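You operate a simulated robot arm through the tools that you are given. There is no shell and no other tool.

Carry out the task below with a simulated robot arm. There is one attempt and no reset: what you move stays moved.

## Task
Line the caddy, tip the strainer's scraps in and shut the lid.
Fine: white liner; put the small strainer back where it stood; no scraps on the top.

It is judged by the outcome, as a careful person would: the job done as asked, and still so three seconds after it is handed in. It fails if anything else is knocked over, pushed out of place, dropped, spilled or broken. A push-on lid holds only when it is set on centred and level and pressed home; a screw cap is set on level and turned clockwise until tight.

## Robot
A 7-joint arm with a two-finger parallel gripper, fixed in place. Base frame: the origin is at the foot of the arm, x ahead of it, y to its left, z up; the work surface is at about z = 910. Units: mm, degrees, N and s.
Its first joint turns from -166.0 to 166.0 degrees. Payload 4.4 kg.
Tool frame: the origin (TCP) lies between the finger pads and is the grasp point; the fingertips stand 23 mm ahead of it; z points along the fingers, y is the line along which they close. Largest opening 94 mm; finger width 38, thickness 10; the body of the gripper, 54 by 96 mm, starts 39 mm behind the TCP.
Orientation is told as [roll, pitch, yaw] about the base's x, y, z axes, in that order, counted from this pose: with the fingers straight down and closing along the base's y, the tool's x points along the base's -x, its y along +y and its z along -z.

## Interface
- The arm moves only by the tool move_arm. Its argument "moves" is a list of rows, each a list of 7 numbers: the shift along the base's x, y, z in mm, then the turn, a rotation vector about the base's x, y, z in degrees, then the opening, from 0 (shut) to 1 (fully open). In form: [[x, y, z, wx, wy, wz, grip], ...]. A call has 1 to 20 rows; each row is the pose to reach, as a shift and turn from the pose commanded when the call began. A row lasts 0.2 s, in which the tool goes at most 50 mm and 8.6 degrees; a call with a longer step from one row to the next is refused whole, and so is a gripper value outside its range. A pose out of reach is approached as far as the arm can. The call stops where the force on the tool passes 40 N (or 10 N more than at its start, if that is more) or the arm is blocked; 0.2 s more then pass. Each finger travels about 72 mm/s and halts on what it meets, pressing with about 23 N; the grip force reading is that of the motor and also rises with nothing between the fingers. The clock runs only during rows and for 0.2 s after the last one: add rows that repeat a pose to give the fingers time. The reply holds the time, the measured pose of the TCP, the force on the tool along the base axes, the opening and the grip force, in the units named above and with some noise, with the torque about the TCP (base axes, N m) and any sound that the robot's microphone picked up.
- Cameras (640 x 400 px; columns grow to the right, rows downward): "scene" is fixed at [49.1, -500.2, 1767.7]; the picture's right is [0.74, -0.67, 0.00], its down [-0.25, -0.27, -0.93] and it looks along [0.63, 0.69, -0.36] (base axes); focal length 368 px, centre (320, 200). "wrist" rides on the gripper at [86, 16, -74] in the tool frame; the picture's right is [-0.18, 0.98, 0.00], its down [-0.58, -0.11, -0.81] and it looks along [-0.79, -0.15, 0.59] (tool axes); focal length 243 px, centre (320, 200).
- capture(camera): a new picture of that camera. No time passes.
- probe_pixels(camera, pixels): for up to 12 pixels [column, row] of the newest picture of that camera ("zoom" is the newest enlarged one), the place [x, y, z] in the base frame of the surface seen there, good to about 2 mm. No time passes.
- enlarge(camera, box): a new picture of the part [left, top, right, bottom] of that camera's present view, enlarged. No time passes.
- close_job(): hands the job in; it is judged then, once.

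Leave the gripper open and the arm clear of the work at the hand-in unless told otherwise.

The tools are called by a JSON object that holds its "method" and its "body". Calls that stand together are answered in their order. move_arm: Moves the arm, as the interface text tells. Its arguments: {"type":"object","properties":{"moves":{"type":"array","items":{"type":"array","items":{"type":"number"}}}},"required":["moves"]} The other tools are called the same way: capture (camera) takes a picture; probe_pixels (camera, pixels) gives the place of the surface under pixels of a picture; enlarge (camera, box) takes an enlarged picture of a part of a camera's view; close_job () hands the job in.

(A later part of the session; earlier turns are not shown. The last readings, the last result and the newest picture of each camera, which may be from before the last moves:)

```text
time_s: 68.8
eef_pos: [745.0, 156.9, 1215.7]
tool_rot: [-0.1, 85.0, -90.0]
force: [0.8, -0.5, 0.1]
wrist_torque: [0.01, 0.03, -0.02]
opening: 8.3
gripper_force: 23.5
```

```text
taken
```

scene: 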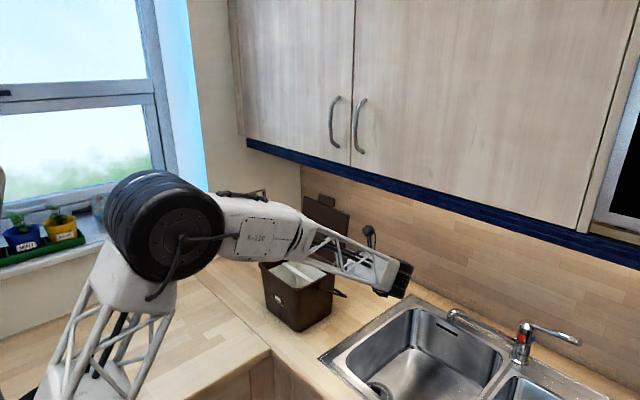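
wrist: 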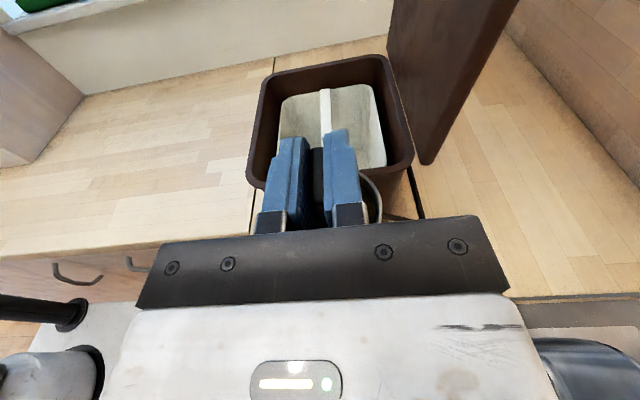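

The caddy and liner show well ahead. I move +y 175 mm over the opening at x=745.

{"method": "move_arm", "body": {"moves": [[0, 12, 0, 0, 0, 0, 0], [0, 30, 0, 0, 0, 0, 0], [0, 50, 0, 0, 0, 0, 0], [0, 70, 0, 0, 0, 0, 0], [0, 90, 0, 0, 0, 0, 0], [0, 110, 0, 0, 0, 0, 0], [0, 130, 0, 0, 0, 0, 0], [0, 150, 0, 0, 0, 0, 0], [0, 167, 0, 0, 0, 0, 0], [0, 178, -6, 0, 0, 0, 0], [0, 178, -20, 0, 0, 0, 0], [0, 178, -35, 0, 0, 0, 0], [0, 178, -45, 0, 0, 0, 0], [0, 178, -45, 0, 0, 0, 0]]}}

{"method": "capture", "body": {"camera": "scene"}}

{"method": "enlarge", "body": {"camera": "scene", "box": [250, 190, 410, 310]}}

{"method": "capture", "body": {"camera": "wrist"}}

```text
time_s: 71.8
eef_pos: [746.1, 335.0, 1169.5]
tool_rot: [0.0, 85.0, -90.0]
force: [-0.3, 0.5, -1.2]
wrist_torque: [0.01, 0.0, -0.01]
opening: 8.3
gripper_force: 23.2
```

```text
taken
```

scene: 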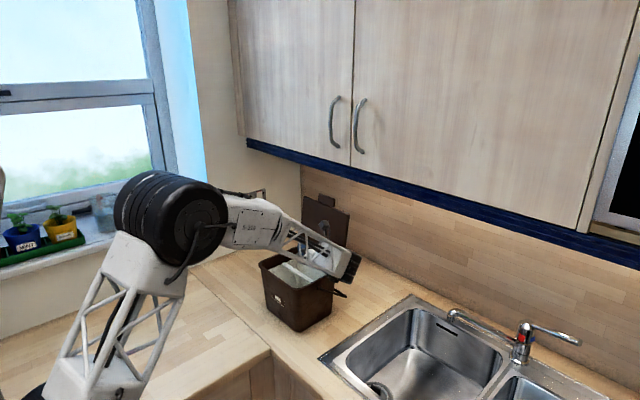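

```text
3.33 times, centred on (330, 250) of scene
```

zoom: 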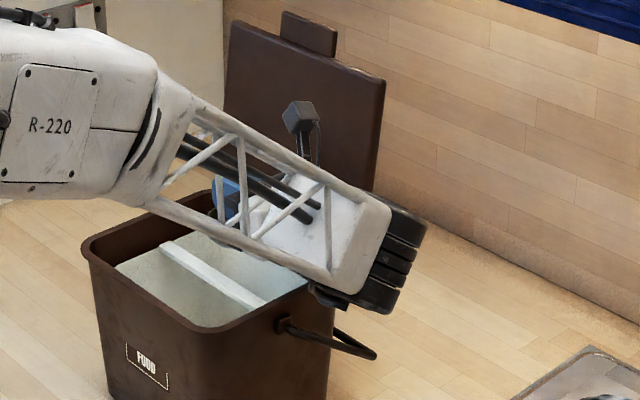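

```text
taken
```

wrist: 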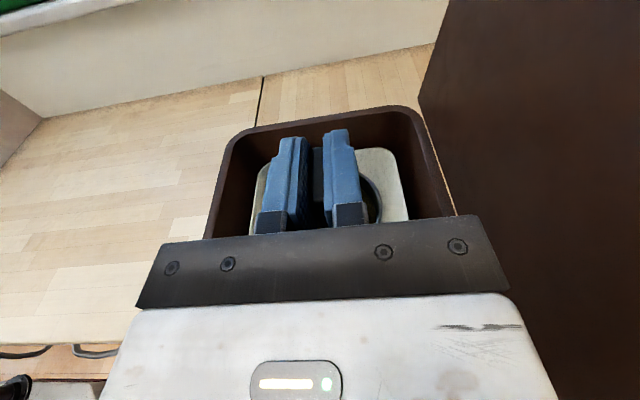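

Everything clears. I pitch the tool down by 20° (fingers lower), raising 10 mm, to keep the camera clear when rolled; the cup is over the rear half of the liner.

{"method": "move_arm", "body": {"moves": [[0, 0, 3, -5, 0, 0, 0], [0, 0, 6, -10, 0, 0, 0], [0, 0, 9, -15, 0, 0, 0], [0, 0, 12, -20, 0, 0, 0], [0, 0, 12, -20, 0, 0, 0]]}}

{"method": "capture", "body": {"camera": "wrist"}}

{"method": "enlarge", "body": {"camera": "scene", "box": [250, 190, 410, 310]}}

```text
time_s: 73.0
eef_pos: [745.6, 335.3, 1182.4]
tool_rot: [-0.1, 65.0, -90.0]
force: [-0.4, -0.1, 0.0]
wrist_torque: [-0.01, 0.03, -0.02]
opening: 8.3
gripper_force: 23.0
```

```text
taken
```

wrist: 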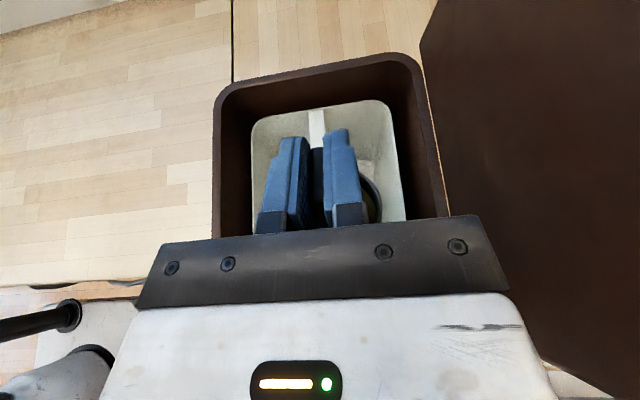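

```text
3.33 times, centred on (330, 250) of scene
```

zoom: 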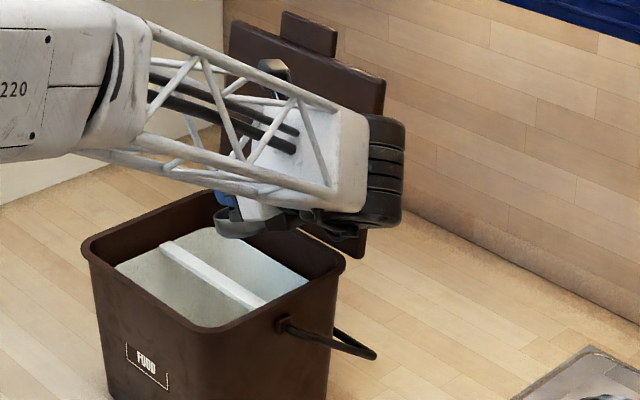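

Now I roll about the tool axis (opening turning toward −x, lip over the rear compartment), first to 88°.

{"method": "move_arm", "body": {"moves": [[0, 0, 0, 0, -7.25, 3.381, 0], [0, 0, 0, 0, -14.5, 6.762, 0], [0, 0, 0, 0, -21.75, 10.143, 0], [0, 0, 0, 0, -29, 13.524, 0], [0, 0, 0, 0, -36.25, 16.905, 0], [0, 0, 0, 0, -43.5, 20.286, 0], [0, 0, 0, 0, -50.75, 23.667, 0], [0, 0, 0, 0, -58, 27.048, 0], [0, 0, 0, 0, -65.25, 30.429, 0], [0, 0, 0, 0, -72.5, 33.81, 0], [0, 0, 0, 0, -79.75, 37.191, 0]]}}

{"method": "capture", "body": {"camera": "wrist"}}

{"method": "enlarge", "body": {"camera": "scene", "box": [250, 190, 410, 310]}}

```text
time_s: 75.4
eef_pos: [744.8, 333.8, 1180.6]
tool_rot: [65.0, 1.7, -0.8]
force: [-0.3, 0.5, 0.7]
wrist_torque: [-0.03, 0.02, -0.01]
opening: 8.2
gripper_force: 23.2
```

```text
taken
```

wrist: 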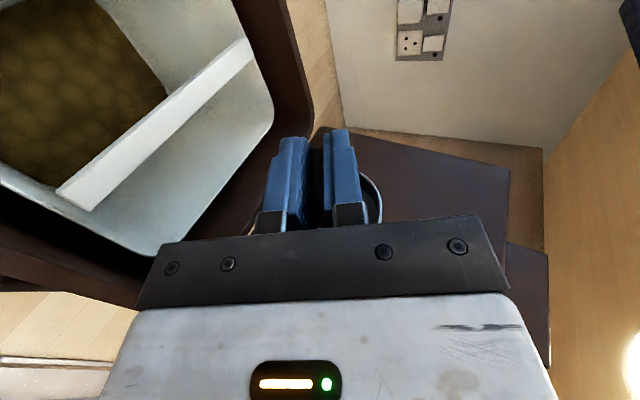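

```text
3.33 times, centred on (330, 250) of scene
```

zoom: 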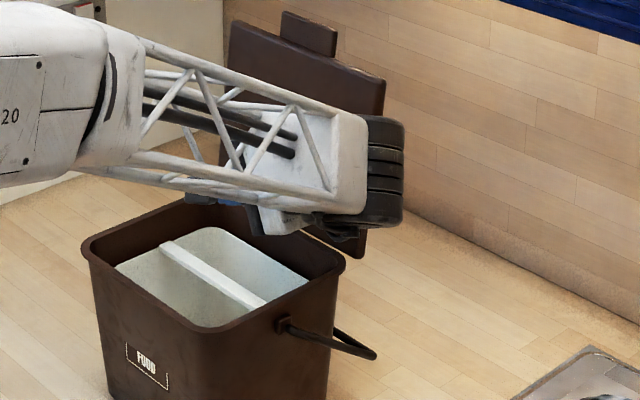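

The wrist view shows brown scraps lying on the liner floor (around (80,90)). I zoom in to check, then continue the roll to make sure the cup is fully empty.

{"method": "enlarge", "body": {"camera": "wrist", "box": [0, 0, 280, 230]}}

{"method": "move_arm", "body": {"moves": [[2, 0, 0, 0, -7.25, 3.381, 0], [4, 0, 0, 0, -14.5, 6.762, 0], [6, 0, 0, 0, -21.75, 10.143, 0], [8, 0, 0, 0, -29, 13.524, 0], [10, 0, 0, 0, -36.25, 16.905, 0], [12, 0, 0, 0, -43.5, 20.286, 0], [14, 0, 0, 0, -50.75, 23.667, 0], [15, 0, 0, 0, -58, 27.048, 0], [15, 0, 0, 0, -58, 27.048, 0], [15, 0, 0, 0, -58, 27.048, 0]]}}

{"method": "capture", "body": {"camera": "wrist"}}

{"method": "enlarge", "body": {"camera": "scene", "box": [250, 190, 410, 310]}}

```text
1.74 times, centred on (140, 115) of wrist
```

zoom: 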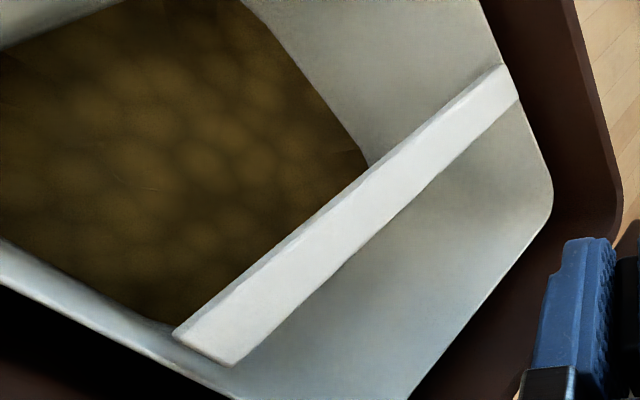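

```text
time_s: 77.6
eef_pos: [760.9, 333.0, 1181.6]
tool_rot: [45.2, -53.2, 38.6]
force: [0.1, -1.0, -0.2]
wrist_torque: [0.0, 0.01, 0.0]
opening: 8.2
gripper_force: 23.2
```

```text
taken
```

wrist: 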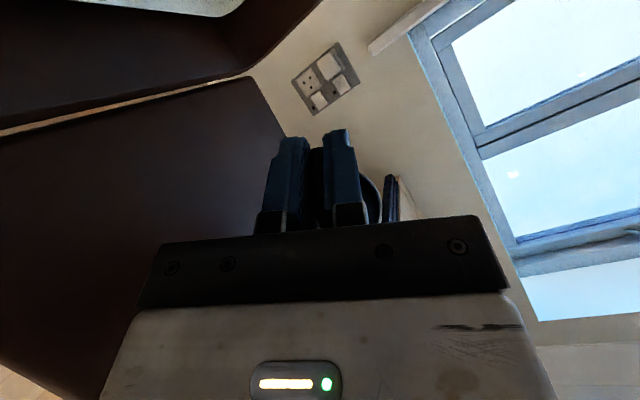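

```text
3.33 times, centred on (330, 250) of scene
```

zoom: 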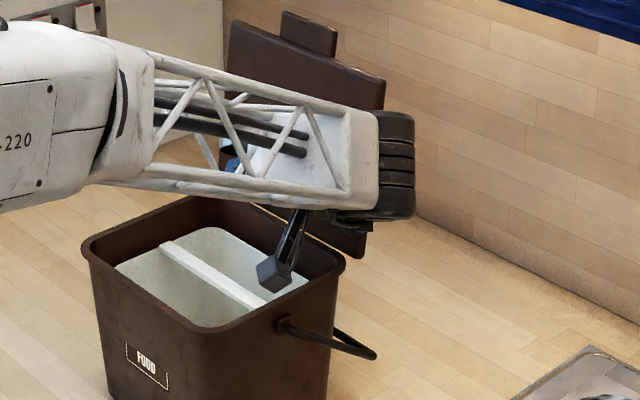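

The scraps are in the liner. I roll a bit further (168°), hold, and give a light rock to shed anything left, then view.

{"method": "move_arm", "body": {"moves": [[0, 0, 0, 0, -7.25, 3.381, 0], [0, 0, 0, 0, -14.5, 6.762, 0], [0, 0, 0, 0, -14.5, 6.762, 0], [0, 0, 0, 0, -7.25, 3.381, 0], [0, 0, 0, 0, -14.5, 6.762, 0], [0, 0, 0, 0, -7.25, 3.381, 0], [0, 0, 0, 0, -14.5, 6.762, 0], [0, 0, 0, 0, -14.5, 6.762, 0]]}}

{"method": "enlarge", "body": {"camera": "scene", "box": [250, 190, 410, 310]}}

{"method": "enlarge", "body": {"camera": "wrist", "box": [220, 100, 440, 240]}}

```text
time_s: 79.4
eef_pos: [759.9, 334.9, 1182.6]
tool_rot: [24.0, -62.4, 63.3]
force: [0.0, 0.8, 0.5]
wrist_torque: [0.0, 0.03, -0.03]
opening: 8.2
gripper_force: 22.6
```

```text
3.33 times, centred on (330, 250) of scene
```

zoom: 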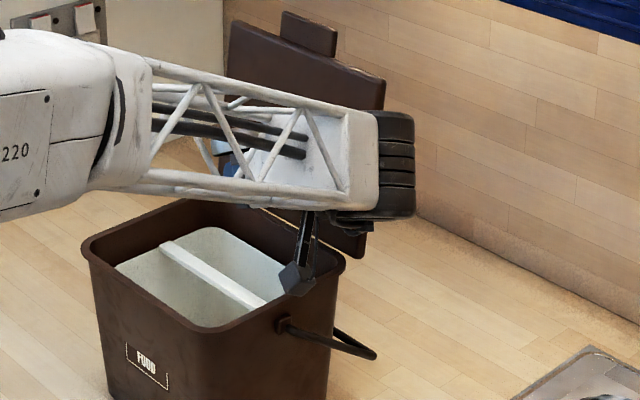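

```text
2.86 times, centred on (330, 170) of wrist
```

zoom: 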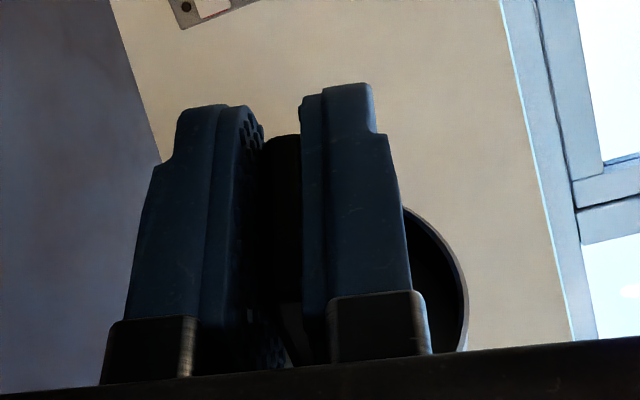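

The cup's visible interior is dark and empty. I roll back the same way (152° in this call).

{"method": "move_arm", "body": {"moves": [[0, 0, 0, 0, 7.25, -3.381, 0], [0, 0, 0, 0, 14.5, -6.762, 0], [-2, 0, 0, 0, 21.75, -10.143, 0], [-4, 0, 0, 0, 29, -13.524, 0], [-6, 0, 0, 0, 36.25, -16.905, 0], [-8, 0, 0, 0, 43.5, -20.286, 0], [-10, 0, 0, 0, 50.75, -23.667, 0], [-12, 0, 0, 0, 58, -27.048, 0], [-14, 0, 0, 0, 65.25, -30.429, 0], [-15, 0, 0, 0, 72.5, -33.81, 0], [-15, 0, 0, 0, 79.75, -37.191, 0], [-15, 0, 0, 0, 87, -40.572, 0], [-15, 0, 0, 0, 94.25, -43.953, 0], [-15, 0, 0, 0, 101.5, -47.334, 0], [-15, 0, 0, 0, 108.75, -50.715, 0], [-15, 0, 0, 0, 116, -54.096, 0], [-15, 0, 0, 0, 123.25, -57.477, 0], [-15, 0, 0, 0, 130.5, -60.858, 0], [-15, 0, 0, 0, 137.75, -64.239, 0]]}}

{"method": "capture", "body": {"camera": "wrist"}}

```text
time_s: 83.4
eef_pos: [744.9, 335.4, 1182.3]
tool_rot: [30.4, 60.7, -56.2]
force: [-0.2, 0.1, 0.0]
wrist_torque: [0.0, -0.02, 0.02]
opening: 8.0
gripper_force: 23.1
```

```text
taken
```

wrist: 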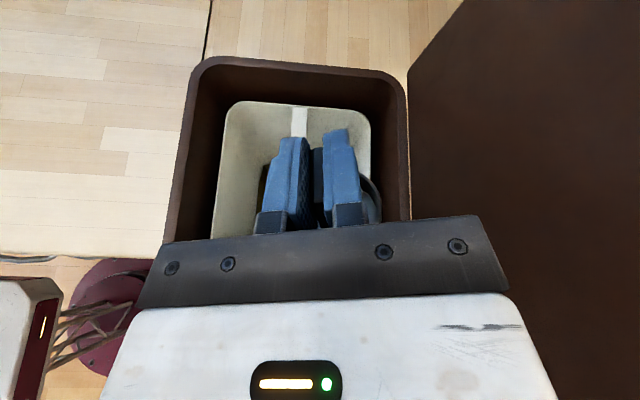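

Finish the last 16° of roll.

{"method": "move_arm", "body": {"moves": [[0, 0, 0, 0, 7.25, -3.381, 0], [0, 0, 0, 0, 14.5, -6.762, 0], [0, 0, 0, 0, 14.5, -6.762, 0]]}}

```text
time_s: 84.2
eef_pos: [745.1, 334.8, 1182.1]
tool_rot: [0.0, 65.1, -90.2]
force: [0.2, -0.3, -0.3]
wrist_torque: [0.0, -0.02, 0.0]
opening: 8.3
gripper_force: 22.7
```

Orientation is back to (0,65,−90). Now I pitch back up +20° (strainer upright), raise to z≈1215 and move back to y≈157.

{"method": "move_arm", "body": {"moves": [[0, 0, 8, 5, 0, 0, 0], [0, 0, 16, 10, 0, 0, 0], [0, 0, 24, 15, 0, 0, 0], [0, 0, 34, 20, 0, 0, 0], [0, -20, 34, 20, 0, 0, 0], [0, -45, 34, 20, 0, 0, 0], [0, -70, 34, 20, 0, 0, 0], [0, -95, 34, 20, 0, 0, 0], [0, -120, 34, 20, 0, 0, 0], [0, -145, 34, 20, 0, 0, 0], [0, -165, 34, 20, 0, 0, 0], [0, -178, 34, 20, 0, 0, 0], [0, -178, 34, 20, 0, 0, 0]]}}

{"method": "capture", "body": {"camera": "scene"}}

{"method": "capture", "body": {"camera": "wrist"}}

{"method": "enlarge", "body": {"camera": "scene", "box": [250, 220, 410, 340]}}

```text
time_s: 87.0
eef_pos: [744.8, 157.3, 1215.2]
tool_rot: [-0.1, 85.1, -90.1]
force: [0.7, -0.1, 0.7]
wrist_torque: [0.0, 0.03, -0.01]
opening: 8.1
gripper_force: 23.0
```

```text
taken
```

scene: 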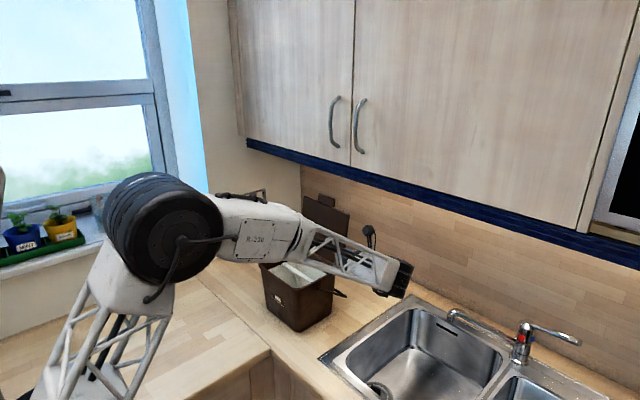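

```text
taken
```

wrist: 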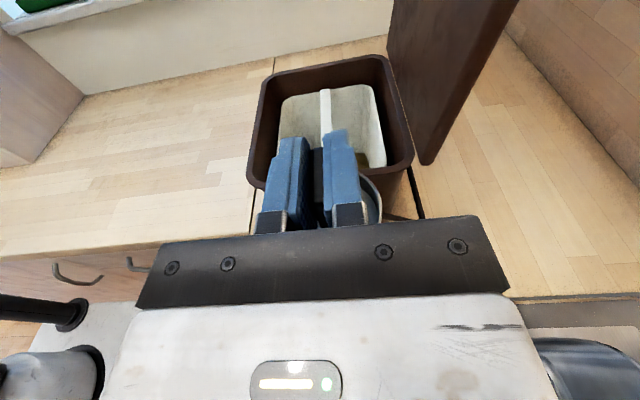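

```text
3.33 times, centred on (330, 280) of scene
```

zoom: 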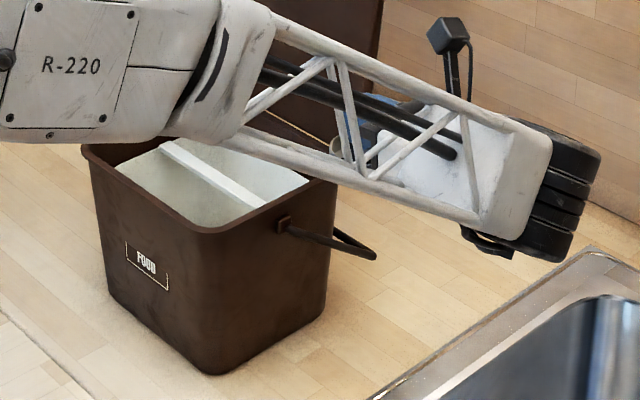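

The counter is clean. I return the strainer along the reverse path to above its original spot (798.2, 176.7, 991).

{"method": "move_arm", "body": {"moves": [[4, 0, -14, 0, 0, 0, 0], [11, 0, -32, 0, 0, 0, 0], [19, 0, -54, 0, 0, 0, 0], [25, 0, -76, 0, 0, 0, 0], [31, 0, -98, 0, 0, 0, 0], [37, 0, -120, 0, 0, 0, 0], [43, 0, -142, 0, 0, 0, 0], [48, 0, -164, 0, 0, 0, 0], [53, 6, -184, 0, 0, 0, 0], [53, 12, -202, 0, 0, 0, 0], [53.3, 19.5, -216, 0, 0, 0, 0], [53.3, 19.5, -224, 0, 0, 0, 0], [53.3, 19.5, -224, 0, 0, 0, 0]]}}

{"method": "capture", "body": {"camera": "wrist"}}

{"method": "enlarge", "body": {"camera": "scene", "box": [310, 260, 406, 340]}}

```text
time_s: 89.8
eef_pos: [797.7, 175.8, 990.4]
tool_rot: [-0.1, 85.0, -90.0]
force: [0.0, 0.4, 0.0]
wrist_torque: [0.01, 0.0, 0.02]
opening: 8.2
gripper_force: 23.0
```

```text
taken
```

wrist: 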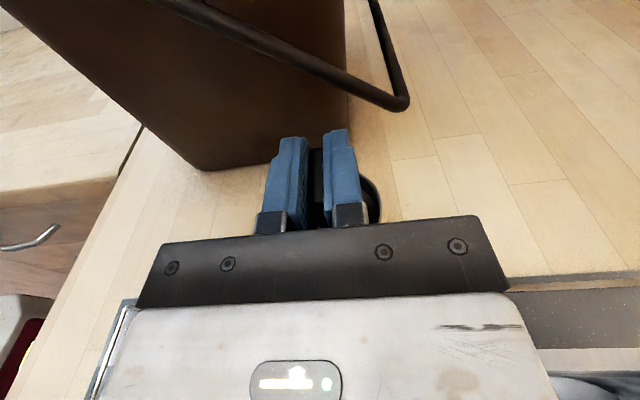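

```text
5.00 times, centred on (358, 300) of scene
```

zoom: 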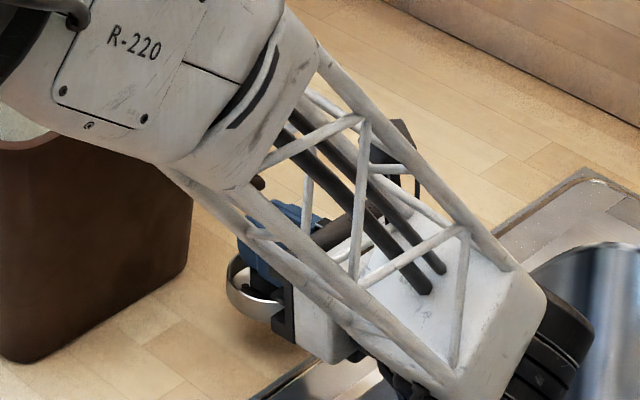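

The pose matches the post-lift image. I lower 27 mm, then 1 mm steps to touchdown.

{"method": "move_arm", "body": {"moves": [[0.3, 0.6, -8, 0, 0, 0, 0], [0.3, 0.6, -16, 0, 0, 0, 0], [0.3, 0.6, -22, 0, 0, 0, 0], [0.3, 0.6, -26, 0, 0, 0, 0], [0.3, 0.6, -28, 0, 0, 0, 0], [0.3, 0.6, -29, 0, 0, 0, 0], [0.3, 0.6, -29.7, 0, 0, 0, 0], [0.3, 0.6, -29.7, 0, 0, 0, 0]]}}

```text
time_s: 91.6
eef_pos: [798.2, 178.1, 962.5]
tool_rot: [-0.2, 85.1, -90.1]
force: [-1.0, -0.2, -0.4]
wrist_torque: [0.03, 0.02, -0.02]
opening: 8.4
gripper_force: 23.3
```

No contact yet; small further steps down.

{"method": "move_arm", "body": {"moves": [[0, -0.5, -0.7, 0, 0, 0, 0], [0, -0.5, -1.4, 0, 0, 0, 0], [0, -0.5, -1.4, 0, 0, 0, 0]]}}

```text
time_s: 92.4
eef_pos: [798.7, 176.7, 961.5]
tool_rot: [0.4, 85.0, -89.8]
force: [-0.3, 0.3, 4.8]
wrist_torque: [0.08, 0.02, -0.02]
opening: 8.2
gripper_force: 23.4
```

Touchdown (4.8 N). I open the fingers gradually to the same 47 mm.

{"method": "move_arm", "body": {"moves": [[0, 0, 0.3, 0, 0, 0, 0], [0, 0, 0.3, 0, 0, 0, 0.15], [0, 0, 0.3, 0, 0, 0, 0.25], [0, 0, 0.3, 0, 0, 0, 0.35], [0, 0, 0.3, 0, 0, 0, 0.5], [0, 0, 0.3, 0, 0, 0, 0.5], [0, 0, 0.3, 0, 0, 0, 0.5]]}}

{"method": "capture", "body": {"camera": "wrist"}}

{"method": "enlarge", "body": {"camera": "wrist", "box": [240, 110, 440, 240]}}

```text
time_s: 94.0
eef_pos: [799.7, 176.0, 960.2]
tool_rot: [-0.1, 85.0, -90.1]
force: [0.8, 0.9, -1.2]
wrist_torque: [-0.01, 0.0, -0.03]
opening: 46.9
gripper_force: 0.0
```

```text
taken
```

wrist: 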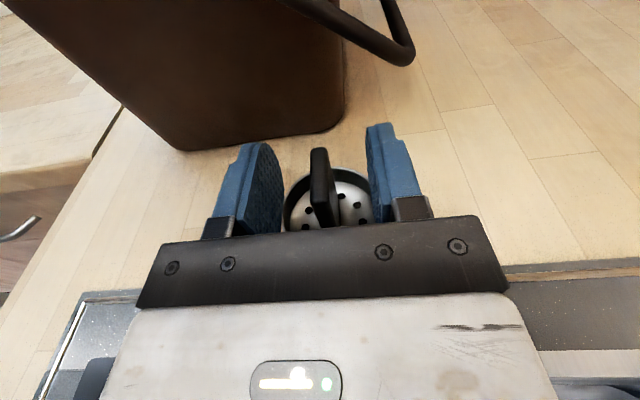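

```text
3.08 times, centred on (340, 175) of wrist
```

zoom: 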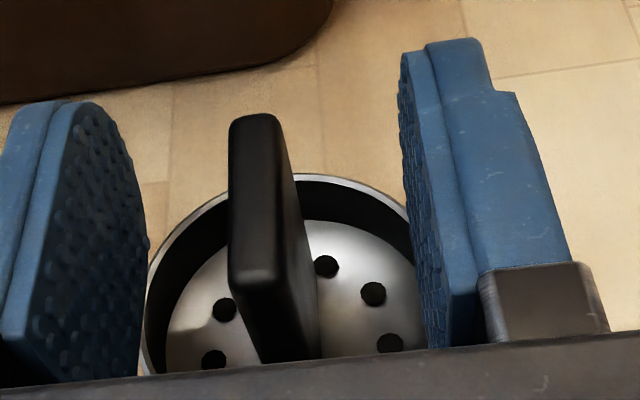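

The strainer is empty (perforated base visible) and back in place. I rise straight up and retreat via (740,177,1030) to (700,0,1200).

{"method": "move_arm", "body": {"moves": [[0, 0, 15, 0, 0, 0, 0.5], [0, 0, 35, 0, 0, 0, 0.5], [0, 0, 55, 0, 0, 0, 0.5], [0, 0, 72, 0, 0, 0, 0.5], [-20, 0, 75, 0, 0, 0, 0.5], [-40, 0, 80, 0, 0, 0, 0.5], [-58, -10, 100, 0, 0, 0, 0.5], [-65, -45, 130, 0, 0, 0, 0.5], [-75, -80, 160, 0, 0, 0, 0.5], [-90, -115, 190, 0, 0, 0, 0.5], [-100, -150, 220, 0, 0, 0, 0.5], [-130, -185, 240, 0, 0, 0, 0.5], [-170, -200, 250, 0, 0, 0, 0.5]]}}

{"method": "capture", "body": {"camera": "scene"}}

{"method": "enlarge", "body": {"camera": "scene", "box": [330, 300, 370, 340]}}

{"method": "probe_pixels", "body": {"camera": "zoom", "pixels": [[272, 118], [338, 158], [300, 190], [280, 170], [325, 200], [300, 130], [215, 225], [385, 220], [240, 210], [360, 240]]}}

```text
refused: row 12 steps farther than a row can; nothing moved
```

```text
taken
```

scene: 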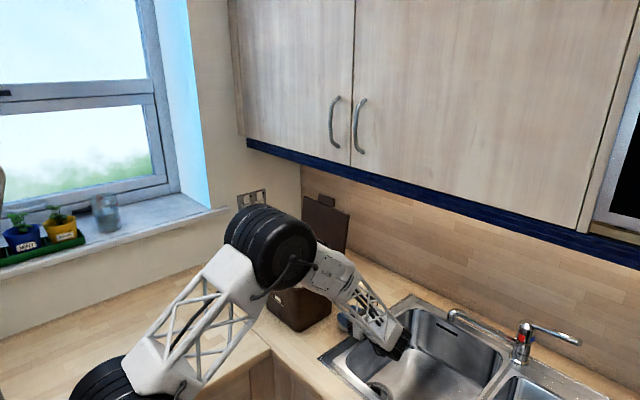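

```text
10.00 times, centred on (350, 320) of scene
```

zoom: 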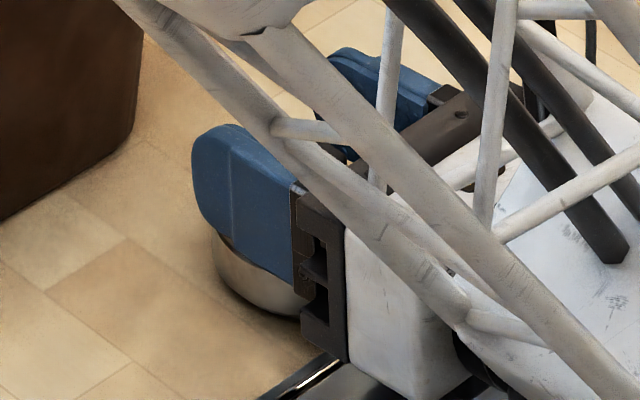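

```text
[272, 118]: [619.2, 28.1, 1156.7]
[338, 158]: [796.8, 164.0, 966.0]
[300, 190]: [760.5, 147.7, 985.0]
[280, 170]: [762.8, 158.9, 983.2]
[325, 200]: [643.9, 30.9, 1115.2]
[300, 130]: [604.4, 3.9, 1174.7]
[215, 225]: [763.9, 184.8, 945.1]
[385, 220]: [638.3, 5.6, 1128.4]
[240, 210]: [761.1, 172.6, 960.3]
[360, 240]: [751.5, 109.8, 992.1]
```

The call was refused because one step was too long; nothing moved. I repeat the retreat with shorter steps.

{"method": "move_arm", "body": {"moves": [[0, 0, 15, 0, 0, 0, 0.5], [0, 0, 35, 0, 0, 0, 0.5], [0, 0, 55, 0, 0, 0, 0.5], [0, 0, 72, 0, 0, 0, 0.5], [-20, 0, 75, 0, 0, 0, 0.5], [-40, 0, 80, 0, 0, 0, 0.5], [-58, -10, 100, 0, 0, 0, 0.5], [-65, -40, 125, 0, 0, 0, 0.5], [-75, -70, 150, 0, 0, 0, 0.5], [-85, -100, 175, 0, 0, 0, 0.5], [-95, -130, 200, 0, 0, 0, 0.5], [-105, -160, 225, 0, 0, 0, 0.5], [-135, -180, 240, 0, 0, 0, 0.5], [-170, -200, 250, 0, 0, 0, 0.5]]}}

{"method": "capture", "body": {"camera": "scene"}}

{"method": "enlarge", "body": {"camera": "scene", "box": [330, 300, 370, 340]}}

{"method": "probe_pixels", "body": {"camera": "zoom", "pixels": [[272, 118], [338, 158], [300, 190], [280, 170], [325, 200], [300, 130], [215, 225], [385, 220], [240, 210], [360, 240]]}}

```text
time_s: 97.0
eef_pos: [628.2, -24.4, 1211.8]
tool_rot: [-0.3, 85.0, -90.4]
force: [1.0, -0.3, -0.8]
wrist_torque: [0.0, 0.0, 0.0]
opening: 46.9
gripper_force: 0.1
```

```text
taken
```

scene: 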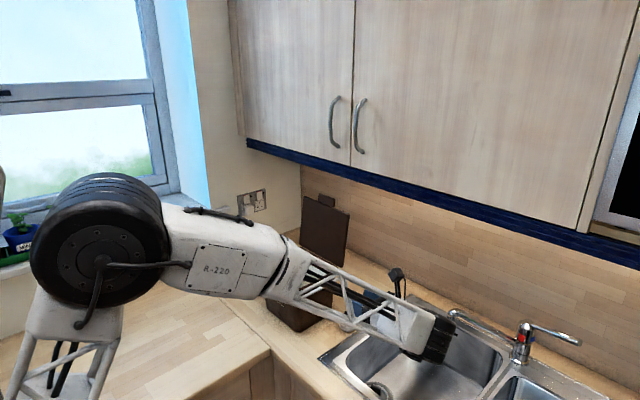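

```text
10.00 times, centred on (350, 320) of scene
```

zoom: 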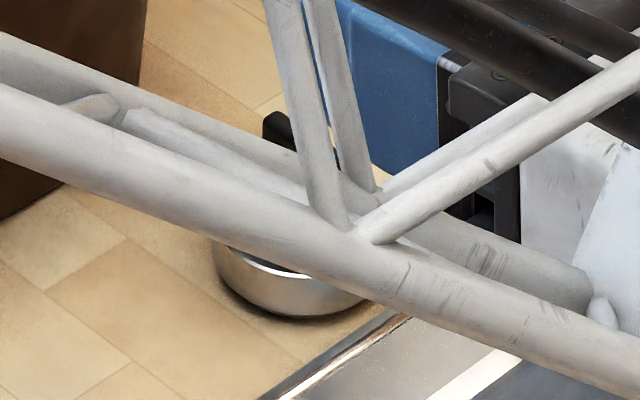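

```text
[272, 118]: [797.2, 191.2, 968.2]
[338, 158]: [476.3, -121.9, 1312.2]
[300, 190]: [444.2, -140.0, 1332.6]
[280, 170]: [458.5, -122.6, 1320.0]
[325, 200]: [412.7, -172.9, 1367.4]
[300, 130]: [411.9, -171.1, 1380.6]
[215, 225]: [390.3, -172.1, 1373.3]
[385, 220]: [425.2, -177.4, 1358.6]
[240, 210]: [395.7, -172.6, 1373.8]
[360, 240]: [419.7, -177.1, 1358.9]
```

The strainer outline is exactly where it was. Now to close the lid: with shut fingers pointing +y I'll go behind the lid (x≈895) from its −y side. First to (895,150,1262).

{"method": "move_arm", "body": {"moves": [[33, 22, 6, 0, 0, 0, 0.3], [66, 44, 12, 0, 0, 0, 0.1], [99, 66, 18, 0, 0, 0, 0], [132, 88, 24, 0, 0, 0, 0], [165, 110, 30, 0, 0, 0, 0], [198, 132, 36, 0, 0, 0, 0], [231, 153, 43, 0, 0, 0, 0], [267, 174, 50, 0, 0, 0, 0], [267, 174, 50, 0, 0, 0, 0]]}}

{"method": "capture", "body": {"camera": "scene"}}

{"method": "capture", "body": {"camera": "wrist"}}

```text
time_s: 99.0
eef_pos: [894.6, 151.3, 1259.6]
tool_rot: [0.0, 85.0, -90.0]
force: [0.0, 0.8, -0.2]
wrist_torque: [-0.02, 0.01, 0.02]
opening: 0.0
gripper_force: 23.5
```

```text
taken
```

scene: 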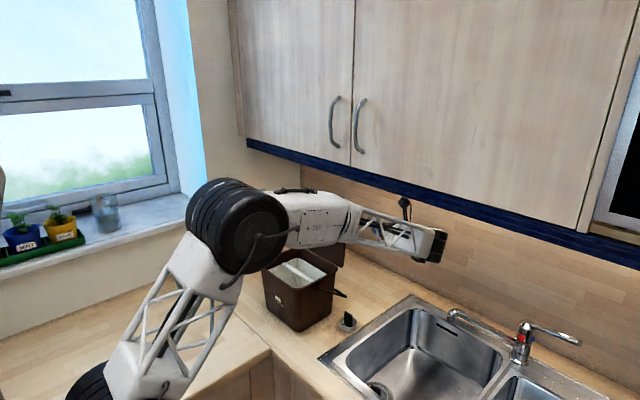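

```text
taken
```

wrist: 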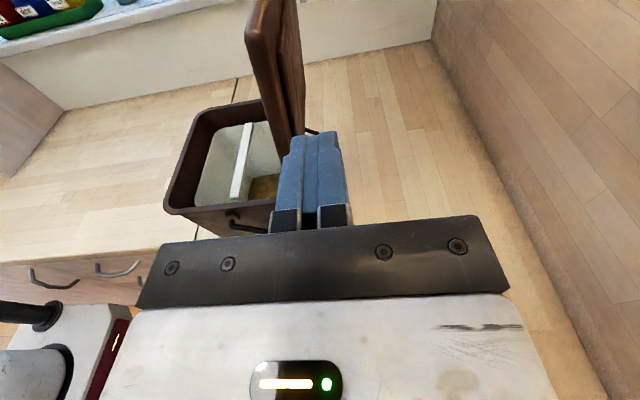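

I see the lid edge-on; I probe its faces at finger height to make sure the fingers pass behind it.

{"method": "enlarge", "body": {"camera": "wrist", "box": [220, 0, 380, 160]}}

{"method": "probe_pixels", "body": {"camera": "wrist", "pixels": [[250, 20], [262, 20], [272, 60], [283, 90], [297, 60], [302, 100], [290, 120], [288, 20], [297, 20], [280, 120]]}}

```text
2.50 times, centred on (300, 80) of wrist
```

zoom: 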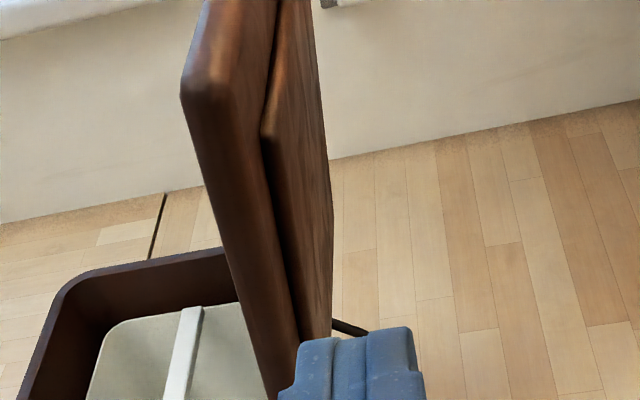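

```text
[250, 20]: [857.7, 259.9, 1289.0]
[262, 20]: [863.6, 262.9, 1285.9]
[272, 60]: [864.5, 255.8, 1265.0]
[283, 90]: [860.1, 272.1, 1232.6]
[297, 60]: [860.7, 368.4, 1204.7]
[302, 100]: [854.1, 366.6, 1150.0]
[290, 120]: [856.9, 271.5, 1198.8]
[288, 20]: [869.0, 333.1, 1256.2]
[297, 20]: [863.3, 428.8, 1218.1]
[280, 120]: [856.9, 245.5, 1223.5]
```

The lid's back face is at x≈865–870 at this height; fingers occupy 885–905. I slide in behind the lid: +y 125 mm.

{"method": "move_arm", "body": {"moves": [[0, 20, -2, 0, 0, 0, 0], [0, 45, -4, 0, 0, 0, 0], [0, 70, -6, 0, 0, 0, 0], [0, 95, -8, 0, 0, 0, 0], [0, 115, -10, 0, 0, 0, 0], [0, 125, -10, 0, 0, 0, 0], [0, 125, -10, 0, 0, 0, 0]]}}

{"method": "capture", "body": {"camera": "wrist"}}

{"method": "enlarge", "body": {"camera": "scene", "box": [260, 160, 460, 300]}}

```text
time_s: 100.6
eef_pos: [896.7, 277.2, 1250.4]
tool_rot: [-0.1, 85.0, -90.1]
force: [-0.7, 0.1, -0.3]
wrist_torque: [0.02, 0.02, -0.03]
opening: 0.0
gripper_force: 23.3
```

```text
taken
```

wrist: 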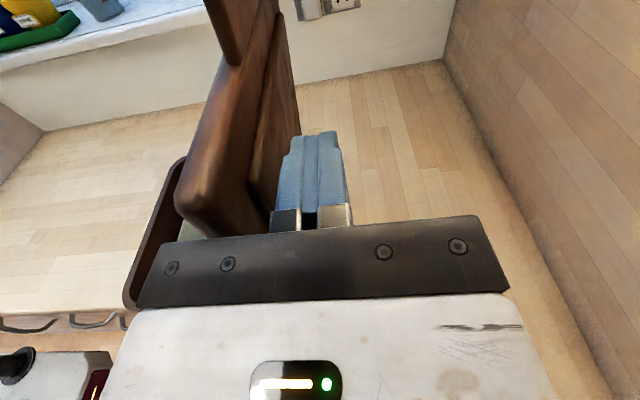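

```text
2.86 times, centred on (360, 230) of scene
```

zoom: 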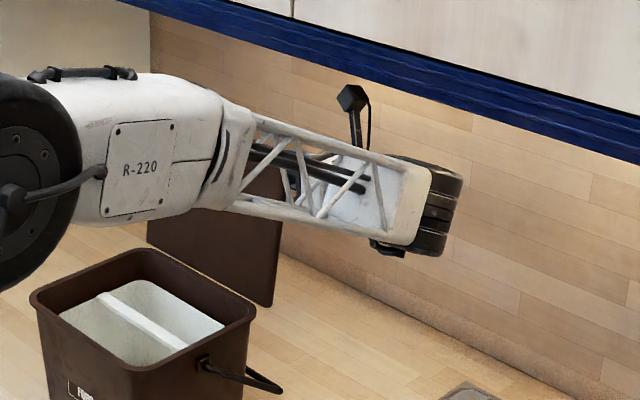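

The fingers are behind the lid with clearance. I pull the lid forward along its arc to about 60° slowly.

{"method": "move_arm", "body": {"moves": [[-8, 0, -3, 0, 0, 0, 0], [-15, 0, -6, 0, 0, 0, 0], [-21, 0, -4, 0, 0, 0, 0], [-26, 0, -3, 0, 0, 0, 0], [-32, 0, -1, 0, 0, 0, 0], [-38, 0, 0, 0, 0, 0, 0], [-44, 0, 1, 0, 0, 0, 0], [-50, 0, 2, 0, 0, 0, 0], [-61.5, 0, 3, 0, 0, 0, 0], [-73.5, 0, 3, 0, 0, 0, 0], [-85.6, 0, 2, 0, 0, 0, 0], [-97.6, 0, 0, 0, 0, 0, 0], [-109.7, 0, -2.5, 0, 0, 0, 0], [-109.7, 0, -2.5, 0, 0, 0, 0]]}}

{"method": "capture", "body": {"camera": "scene"}}

{"method": "enlarge", "body": {"camera": "scene", "box": [240, 160, 440, 320]}}

{"method": "capture", "body": {"camera": "wrist"}}

```text
time_s: 103.6
eef_pos: [785.9, 276.7, 1247.6]
tool_rot: [-0.4, 85.1, -90.3]
force: [0.1, 0.3, -0.4]
wrist_torque: [0.0, 0.01, -0.02]
opening: 0.0
gripper_force: 22.4
```

```text
taken
```

scene: 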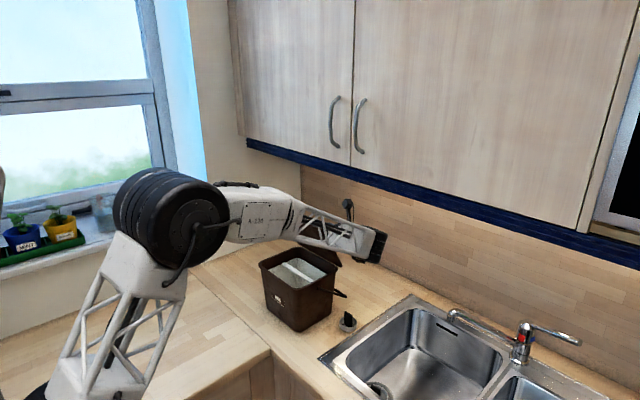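

```text
2.50 times, centred on (340, 240) of scene
```

zoom: 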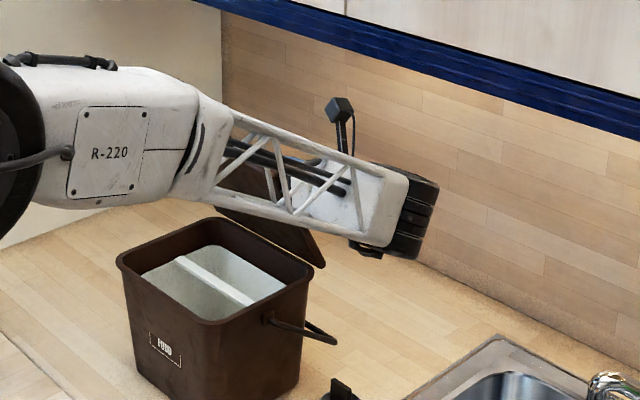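

```text
taken
```

wrist: 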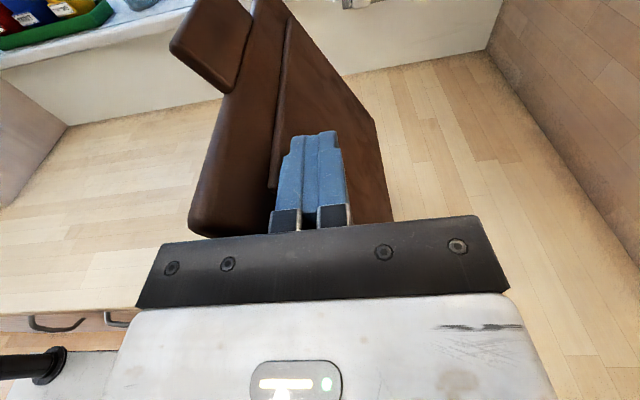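

The lid follows and the caddy hasn't moved. Continue the arc to ~10°.

{"method": "move_arm", "body": {"moves": [[-6, 0, -2, 0, 0, 0, 0], [-11.8, 0, -4, 0, 0, 0, 0], [-17.7, 0, -6.4, 0, 0, 0, 0], [-23.6, 0, -8.9, 0, 0, 0, 0], [-29.3, 0, -12, 0, 0, 0, 0], [-35, 0, -15, 0, 0, 0, 0], [-46, 0, -22, 0, 0, 0, 0], [-51.2, 0, -26, 0, 0, 0, 0], [-56.3, 0, -30.5, 0, 0, 0, 0], [-61.3, 0, -35, 0, 0, 0, 0], [-66.2, 0, -39.2, 0, 0, 0, 0], [-70.6, 0, -44.3, 0, 0, 0, 0], [-75, 0, -49.5, 0, 0, 0, 0], [-83.4, 0, -60.2, 0, 0, 0, 0], [-87, 0, -66, 0, 0, 0, 0], [-90.3, 0, -72, 0, 0, 0, 0], [-93.5, 0, -78.3, 0, 0, 0, 0], [-96.7, 0, -84.7, 0, 0, 0, 0]]}}

{"method": "enlarge", "body": {"camera": "scene", "box": [240, 180, 440, 340]}}

{"method": "capture", "body": {"camera": "wrist"}}

```text
time_s: 107.4
eef_pos: [688.7, 274.7, 1163.8]
tool_rot: [-0.1, 85.0, -90.1]
force: [0.6, 1.0, -0.6]
wrist_torque: [0.0, 0.0, 0.02]
opening: 0.0
gripper_force: 22.9
```

```text
2.50 times, centred on (340, 260) of scene
```

zoom: 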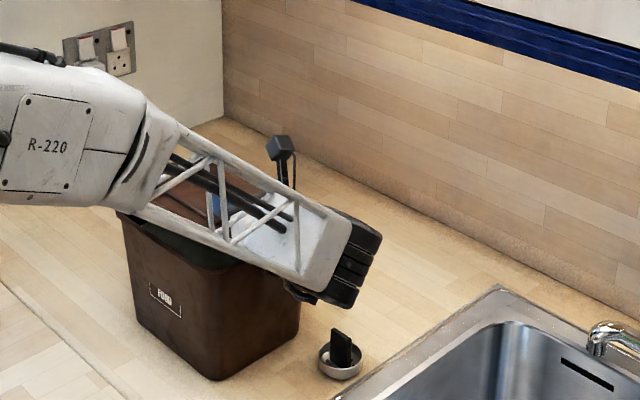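

```text
taken
```

wrist: 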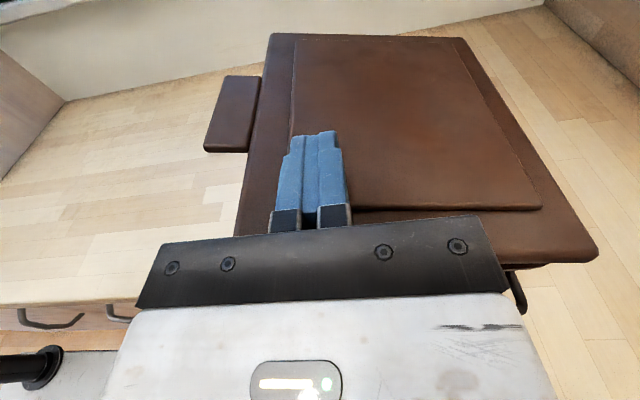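

The lid is nearly shut. I go down another ~22 mm (θ≈2°).

{"method": "move_arm", "body": {"moves": [[-2, 0, -5, 0, 0, 0, 0], [-4, 0, -10, 0, 0, 0, 0], [-6, 0, -15, 0, 0, 0, 0], [-7, 0, -19, 0, 0, 0, 0], [-8, 0, -22, 0, 0, 0, 0], [-8, 0, -22, 0, 0, 0, 0]]}}

{"method": "enlarge", "body": {"camera": "scene", "box": [240, 180, 440, 340]}}

```text
time_s: 108.8
eef_pos: [681.7, 276.5, 1141.6]
tool_rot: [0.0, 85.1, -89.9]
force: [-0.3, -1.4, 0.0]
wrist_torque: [-0.01, -0.02, 0.02]
opening: 0.0
gripper_force: 22.7
```

```text
2.50 times, centred on (340, 260) of scene
```

zoom: 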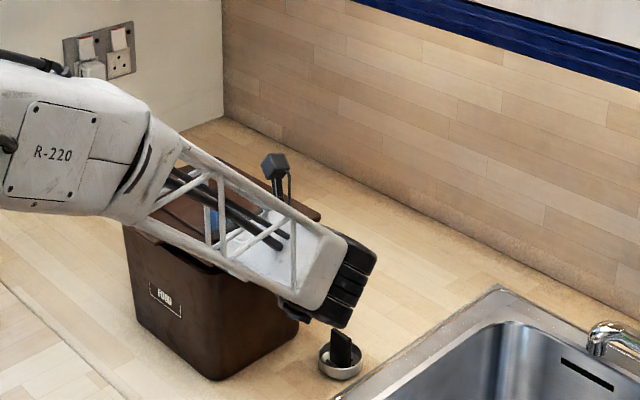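

Nearly closed. I lift off, turn the tool to point straight down (−85° about x) and go above the lid's front centre for the pressing.

{"method": "move_arm", "body": {"moves": [[0, 0, 30, 0, 0, 0, 0], [0, 0, 65, 0, 0, 0, 0], [0, 0, 100, 0, 0, 0, 0], [1, 8, 105, -8.5, 0, 0, 0], [2, 16, 105, -17, 0, 0, 0], [3, 24, 105, -25.5, 0, 0, 0], [4, 32, 105, -34, 0, 0, 0], [5, 40, 105, -42.5, 0, 0, 0], [6, 48, 105, -51, 0, 0, 0], [7, 56, 105, -59.5, 0, 0, 0], [8, 64, 105, -68, 0, 0, 0], [8, 72, 105, -76.5, 0, 0, 0], [8, 82, 105, -85, 0, 0, 0], [8, 82, 105, -85, 0, 0, 0]]}}

{"method": "capture", "body": {"camera": "scene"}}

{"method": "enlarge", "body": {"camera": "scene", "box": [240, 200, 400, 340]}}

{"method": "capture", "body": {"camera": "wrist"}}

```text
time_s: 111.8
eef_pos: [690.1, 356.9, 1246.0]
tool_rot: [0.1, -0.1, -90.0]
force: [0.3, 0.2, -0.5]
wrist_torque: [0.02, -0.04, -0.03]
opening: 0.1
gripper_force: 23.4
```

```text
taken
```

scene: 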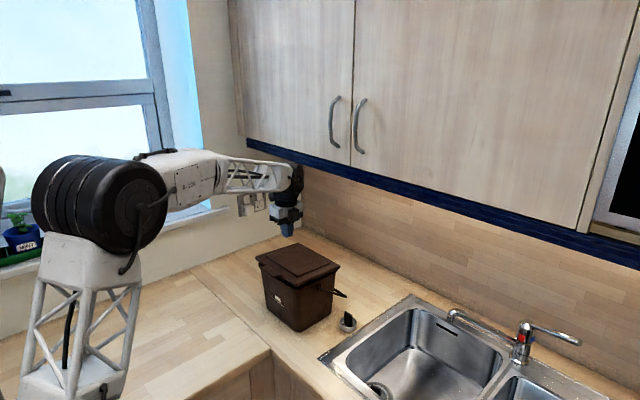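

```text
2.86 times, centred on (320, 270) of scene
```

zoom: 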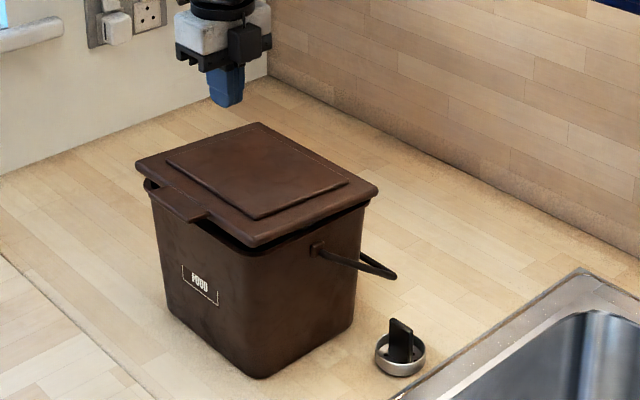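

```text
taken
```

wrist: 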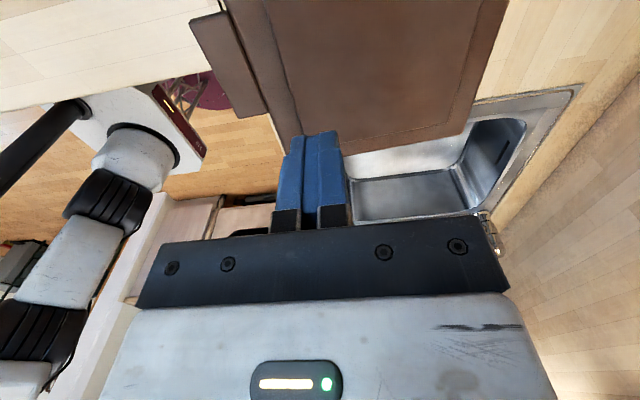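

The lid is nearly shut but slightly ajar at the front. I press straight down at the front centre (x≈676, y≈358): quick approach, then slow.

{"method": "move_arm", "body": {"moves": [[-8, 1, -30, 0, 0, 0, 0], [-14, 1, -60, 0, 0, 0, 0], [-14, 1, -80, 0, 0, 0, 0], [-14, 1, -86, 0, 0, 0, 0], [-14, 1, -92, 0, 0, 0, 0], [-14, 1, -97, 0, 0, 0, 0], [-14, 1, -101, 0, 0, 0, 0], [-14, 1, -104, 0, 0, 0, 0], [-14, 1, -106, 0, 0, 0, 0], [-14, 1, -106, 0, 0, 0, 0]]}}

{"method": "enlarge", "body": {"camera": "scene", "box": [240, 200, 400, 340]}}

```text
time_s: 114.0
eef_pos: [676.0, 357.2, 1140.8]
tool_rot: [-0.1, -0.1, -90.0]
force: [0.0, 0.5, -0.5]
wrist_torque: [0.0, 0.03, -0.02]
opening: 0.0
gripper_force: 23.0
```

```text
2.86 times, centred on (320, 270) of scene
```

zoom: 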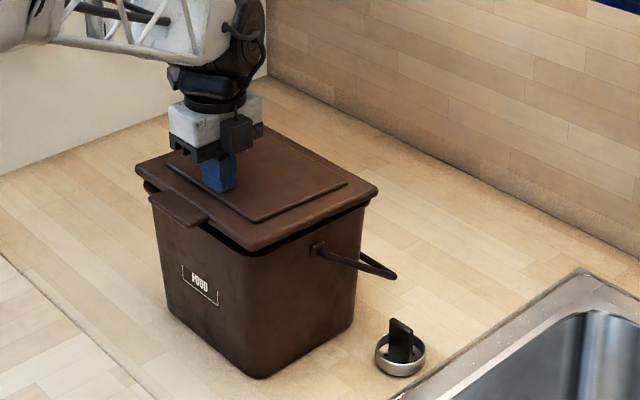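

Almost there with no resistance yet. I keep pressing in 1–1.5 mm steps, watching force and listening.

{"method": "move_arm", "body": {"moves": [[0, 0, -1, 0, 0, 0, 0], [0, 0, -2, 0, 0, 0, 0], [0, 0, -3, 0, 0, 0, 0], [0, 0, -4, 0, 0, 0, 0], [0, 0, -5, 0, 0, 0, 0], [0, 0, -6, 0, 0, 0, 0], [0, 0, -7, 0, 0, 0, 0], [0, 0, -8, 0, 0, 0, 0]]}}

{"method": "enlarge", "body": {"camera": "scene", "box": [250, 230, 362, 300]}}

```text
time_s: 115.8
eef_pos: [675.6, 358.9, 1132.2]
tool_rot: [-0.1, -0.1, -90.0]
force: [-1.4, -0.2, 4.1]
wrist_torque: [0.01, 0.02, -0.04]
opening: 0.2
gripper_force: 22.6
```

```text
5.71 times, centred on (306, 265) of scene
```

zoom: 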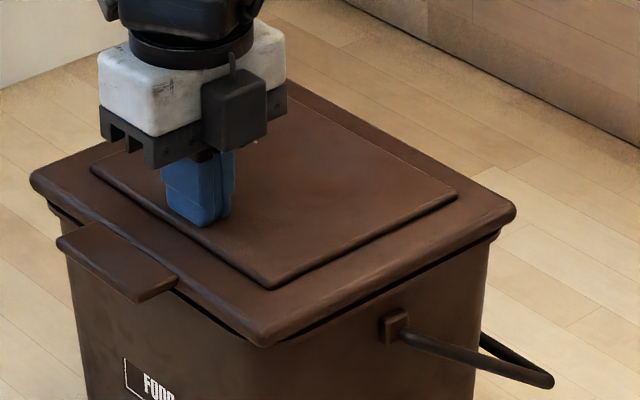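

Contact with 4 N. Continue pressing down in 1 mm steps until it is firmly home.

{"method": "move_arm", "body": {"moves": [[0, 0, -1, 0, 0, 0, 0], [0, 0, -2, 0, 0, 0, 0], [0, 0, -3, 0, 0, 0, 0], [0, 0, -4, 0, 0, 0, 0], [0, 0, -4, 0, 0, 0, 0]]}}

{"method": "enlarge", "body": {"camera": "scene", "box": [250, 230, 362, 300]}}

```text
time_s: 116.8
eef_pos: [675.6, 358.5, 1132.6]
tool_rot: [0.3, 0.1, -90.0]
force: [-1.2, -0.3, 11.0]
wrist_torque: [-0.22, 0.03, -0.04]
opening: 0.0
gripper_force: 22.8
stopped in row 4: the force on the tool passed its limit at 42 N (the readings are from after the stop); the commanded pose is now the measured one
```

```text
5.71 times, centred on (306, 265) of scene
```

zoom: 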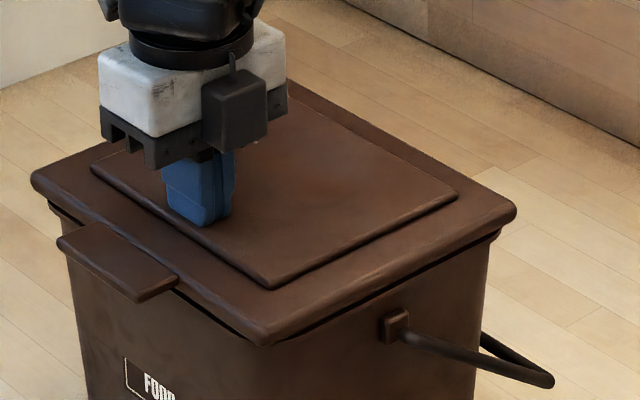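

Firm at 42 N: the lid is against its stop. I lift off and check lid heights against the initial closed state (rim 1111, panel 1116).

{"method": "move_arm", "body": {"moves": [[0, 0, 10, 0, 0, 0, 0], [0, 0, 40, 0, 0, 0, 0], [0, 0, 80, 0, 0, 0, 0], [-20, 0, 120, 0, 0, 0, 0.2], [-60, 0, 145, 0, 0, 0, 0.4], [-105, 0, 160, 0, 0, 0, 0.5], [-150, 0, 170, 0, 0, 0, 0.5], [-195, 0, 180, 0, 0, 0, 0.5], [-240, 0, 190, 0, 0, 0, 0.5]]}}

{"method": "capture", "body": {"camera": "scene"}}

{"method": "enlarge", "body": {"camera": "scene", "box": [258, 238, 346, 298]}}

{"method": "probe_pixels", "body": {"camera": "zoom", "pixels": [[62, 218], [64, 228], [100, 203], [148, 278], [150, 289], [193, 262], [120, 235], [150, 260], [200, 200], [250, 290], [290, 335], [350, 160]]}}

```text
time_s: 118.8
eef_pos: [435.7, 358.7, 1320.0]
tool_rot: [0.0, 0.0, -90.0]
force: [0.1, -0.1, -2.0]
wrist_torque: [-0.01, 0.04, 0.02]
opening: 47.0
gripper_force: 0.1
```

```text
taken
```

scene: 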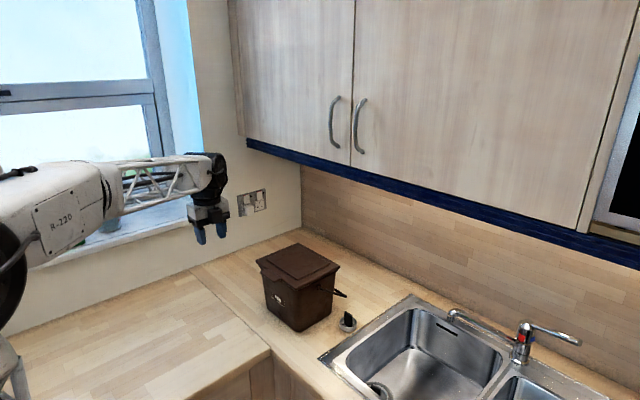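

```text
6.67 times, centred on (302, 268) of scene
```

zoom: 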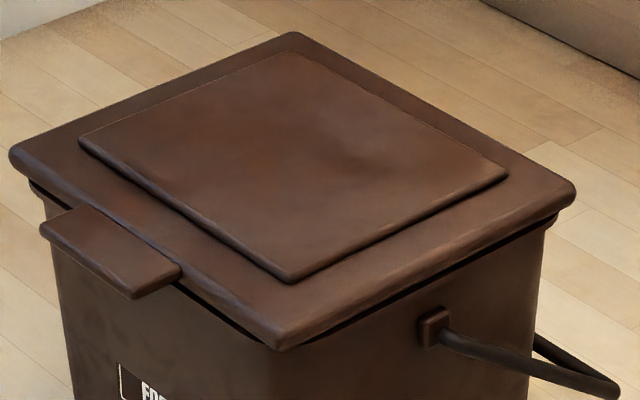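

```text
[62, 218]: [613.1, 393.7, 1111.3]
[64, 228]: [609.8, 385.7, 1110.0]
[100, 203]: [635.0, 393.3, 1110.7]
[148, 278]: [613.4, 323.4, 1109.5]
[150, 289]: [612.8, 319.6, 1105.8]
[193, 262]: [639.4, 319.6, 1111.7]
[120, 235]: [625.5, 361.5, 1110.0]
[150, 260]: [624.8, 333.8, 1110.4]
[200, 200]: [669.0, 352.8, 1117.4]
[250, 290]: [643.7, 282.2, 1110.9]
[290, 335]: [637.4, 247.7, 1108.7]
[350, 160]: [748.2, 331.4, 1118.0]
```

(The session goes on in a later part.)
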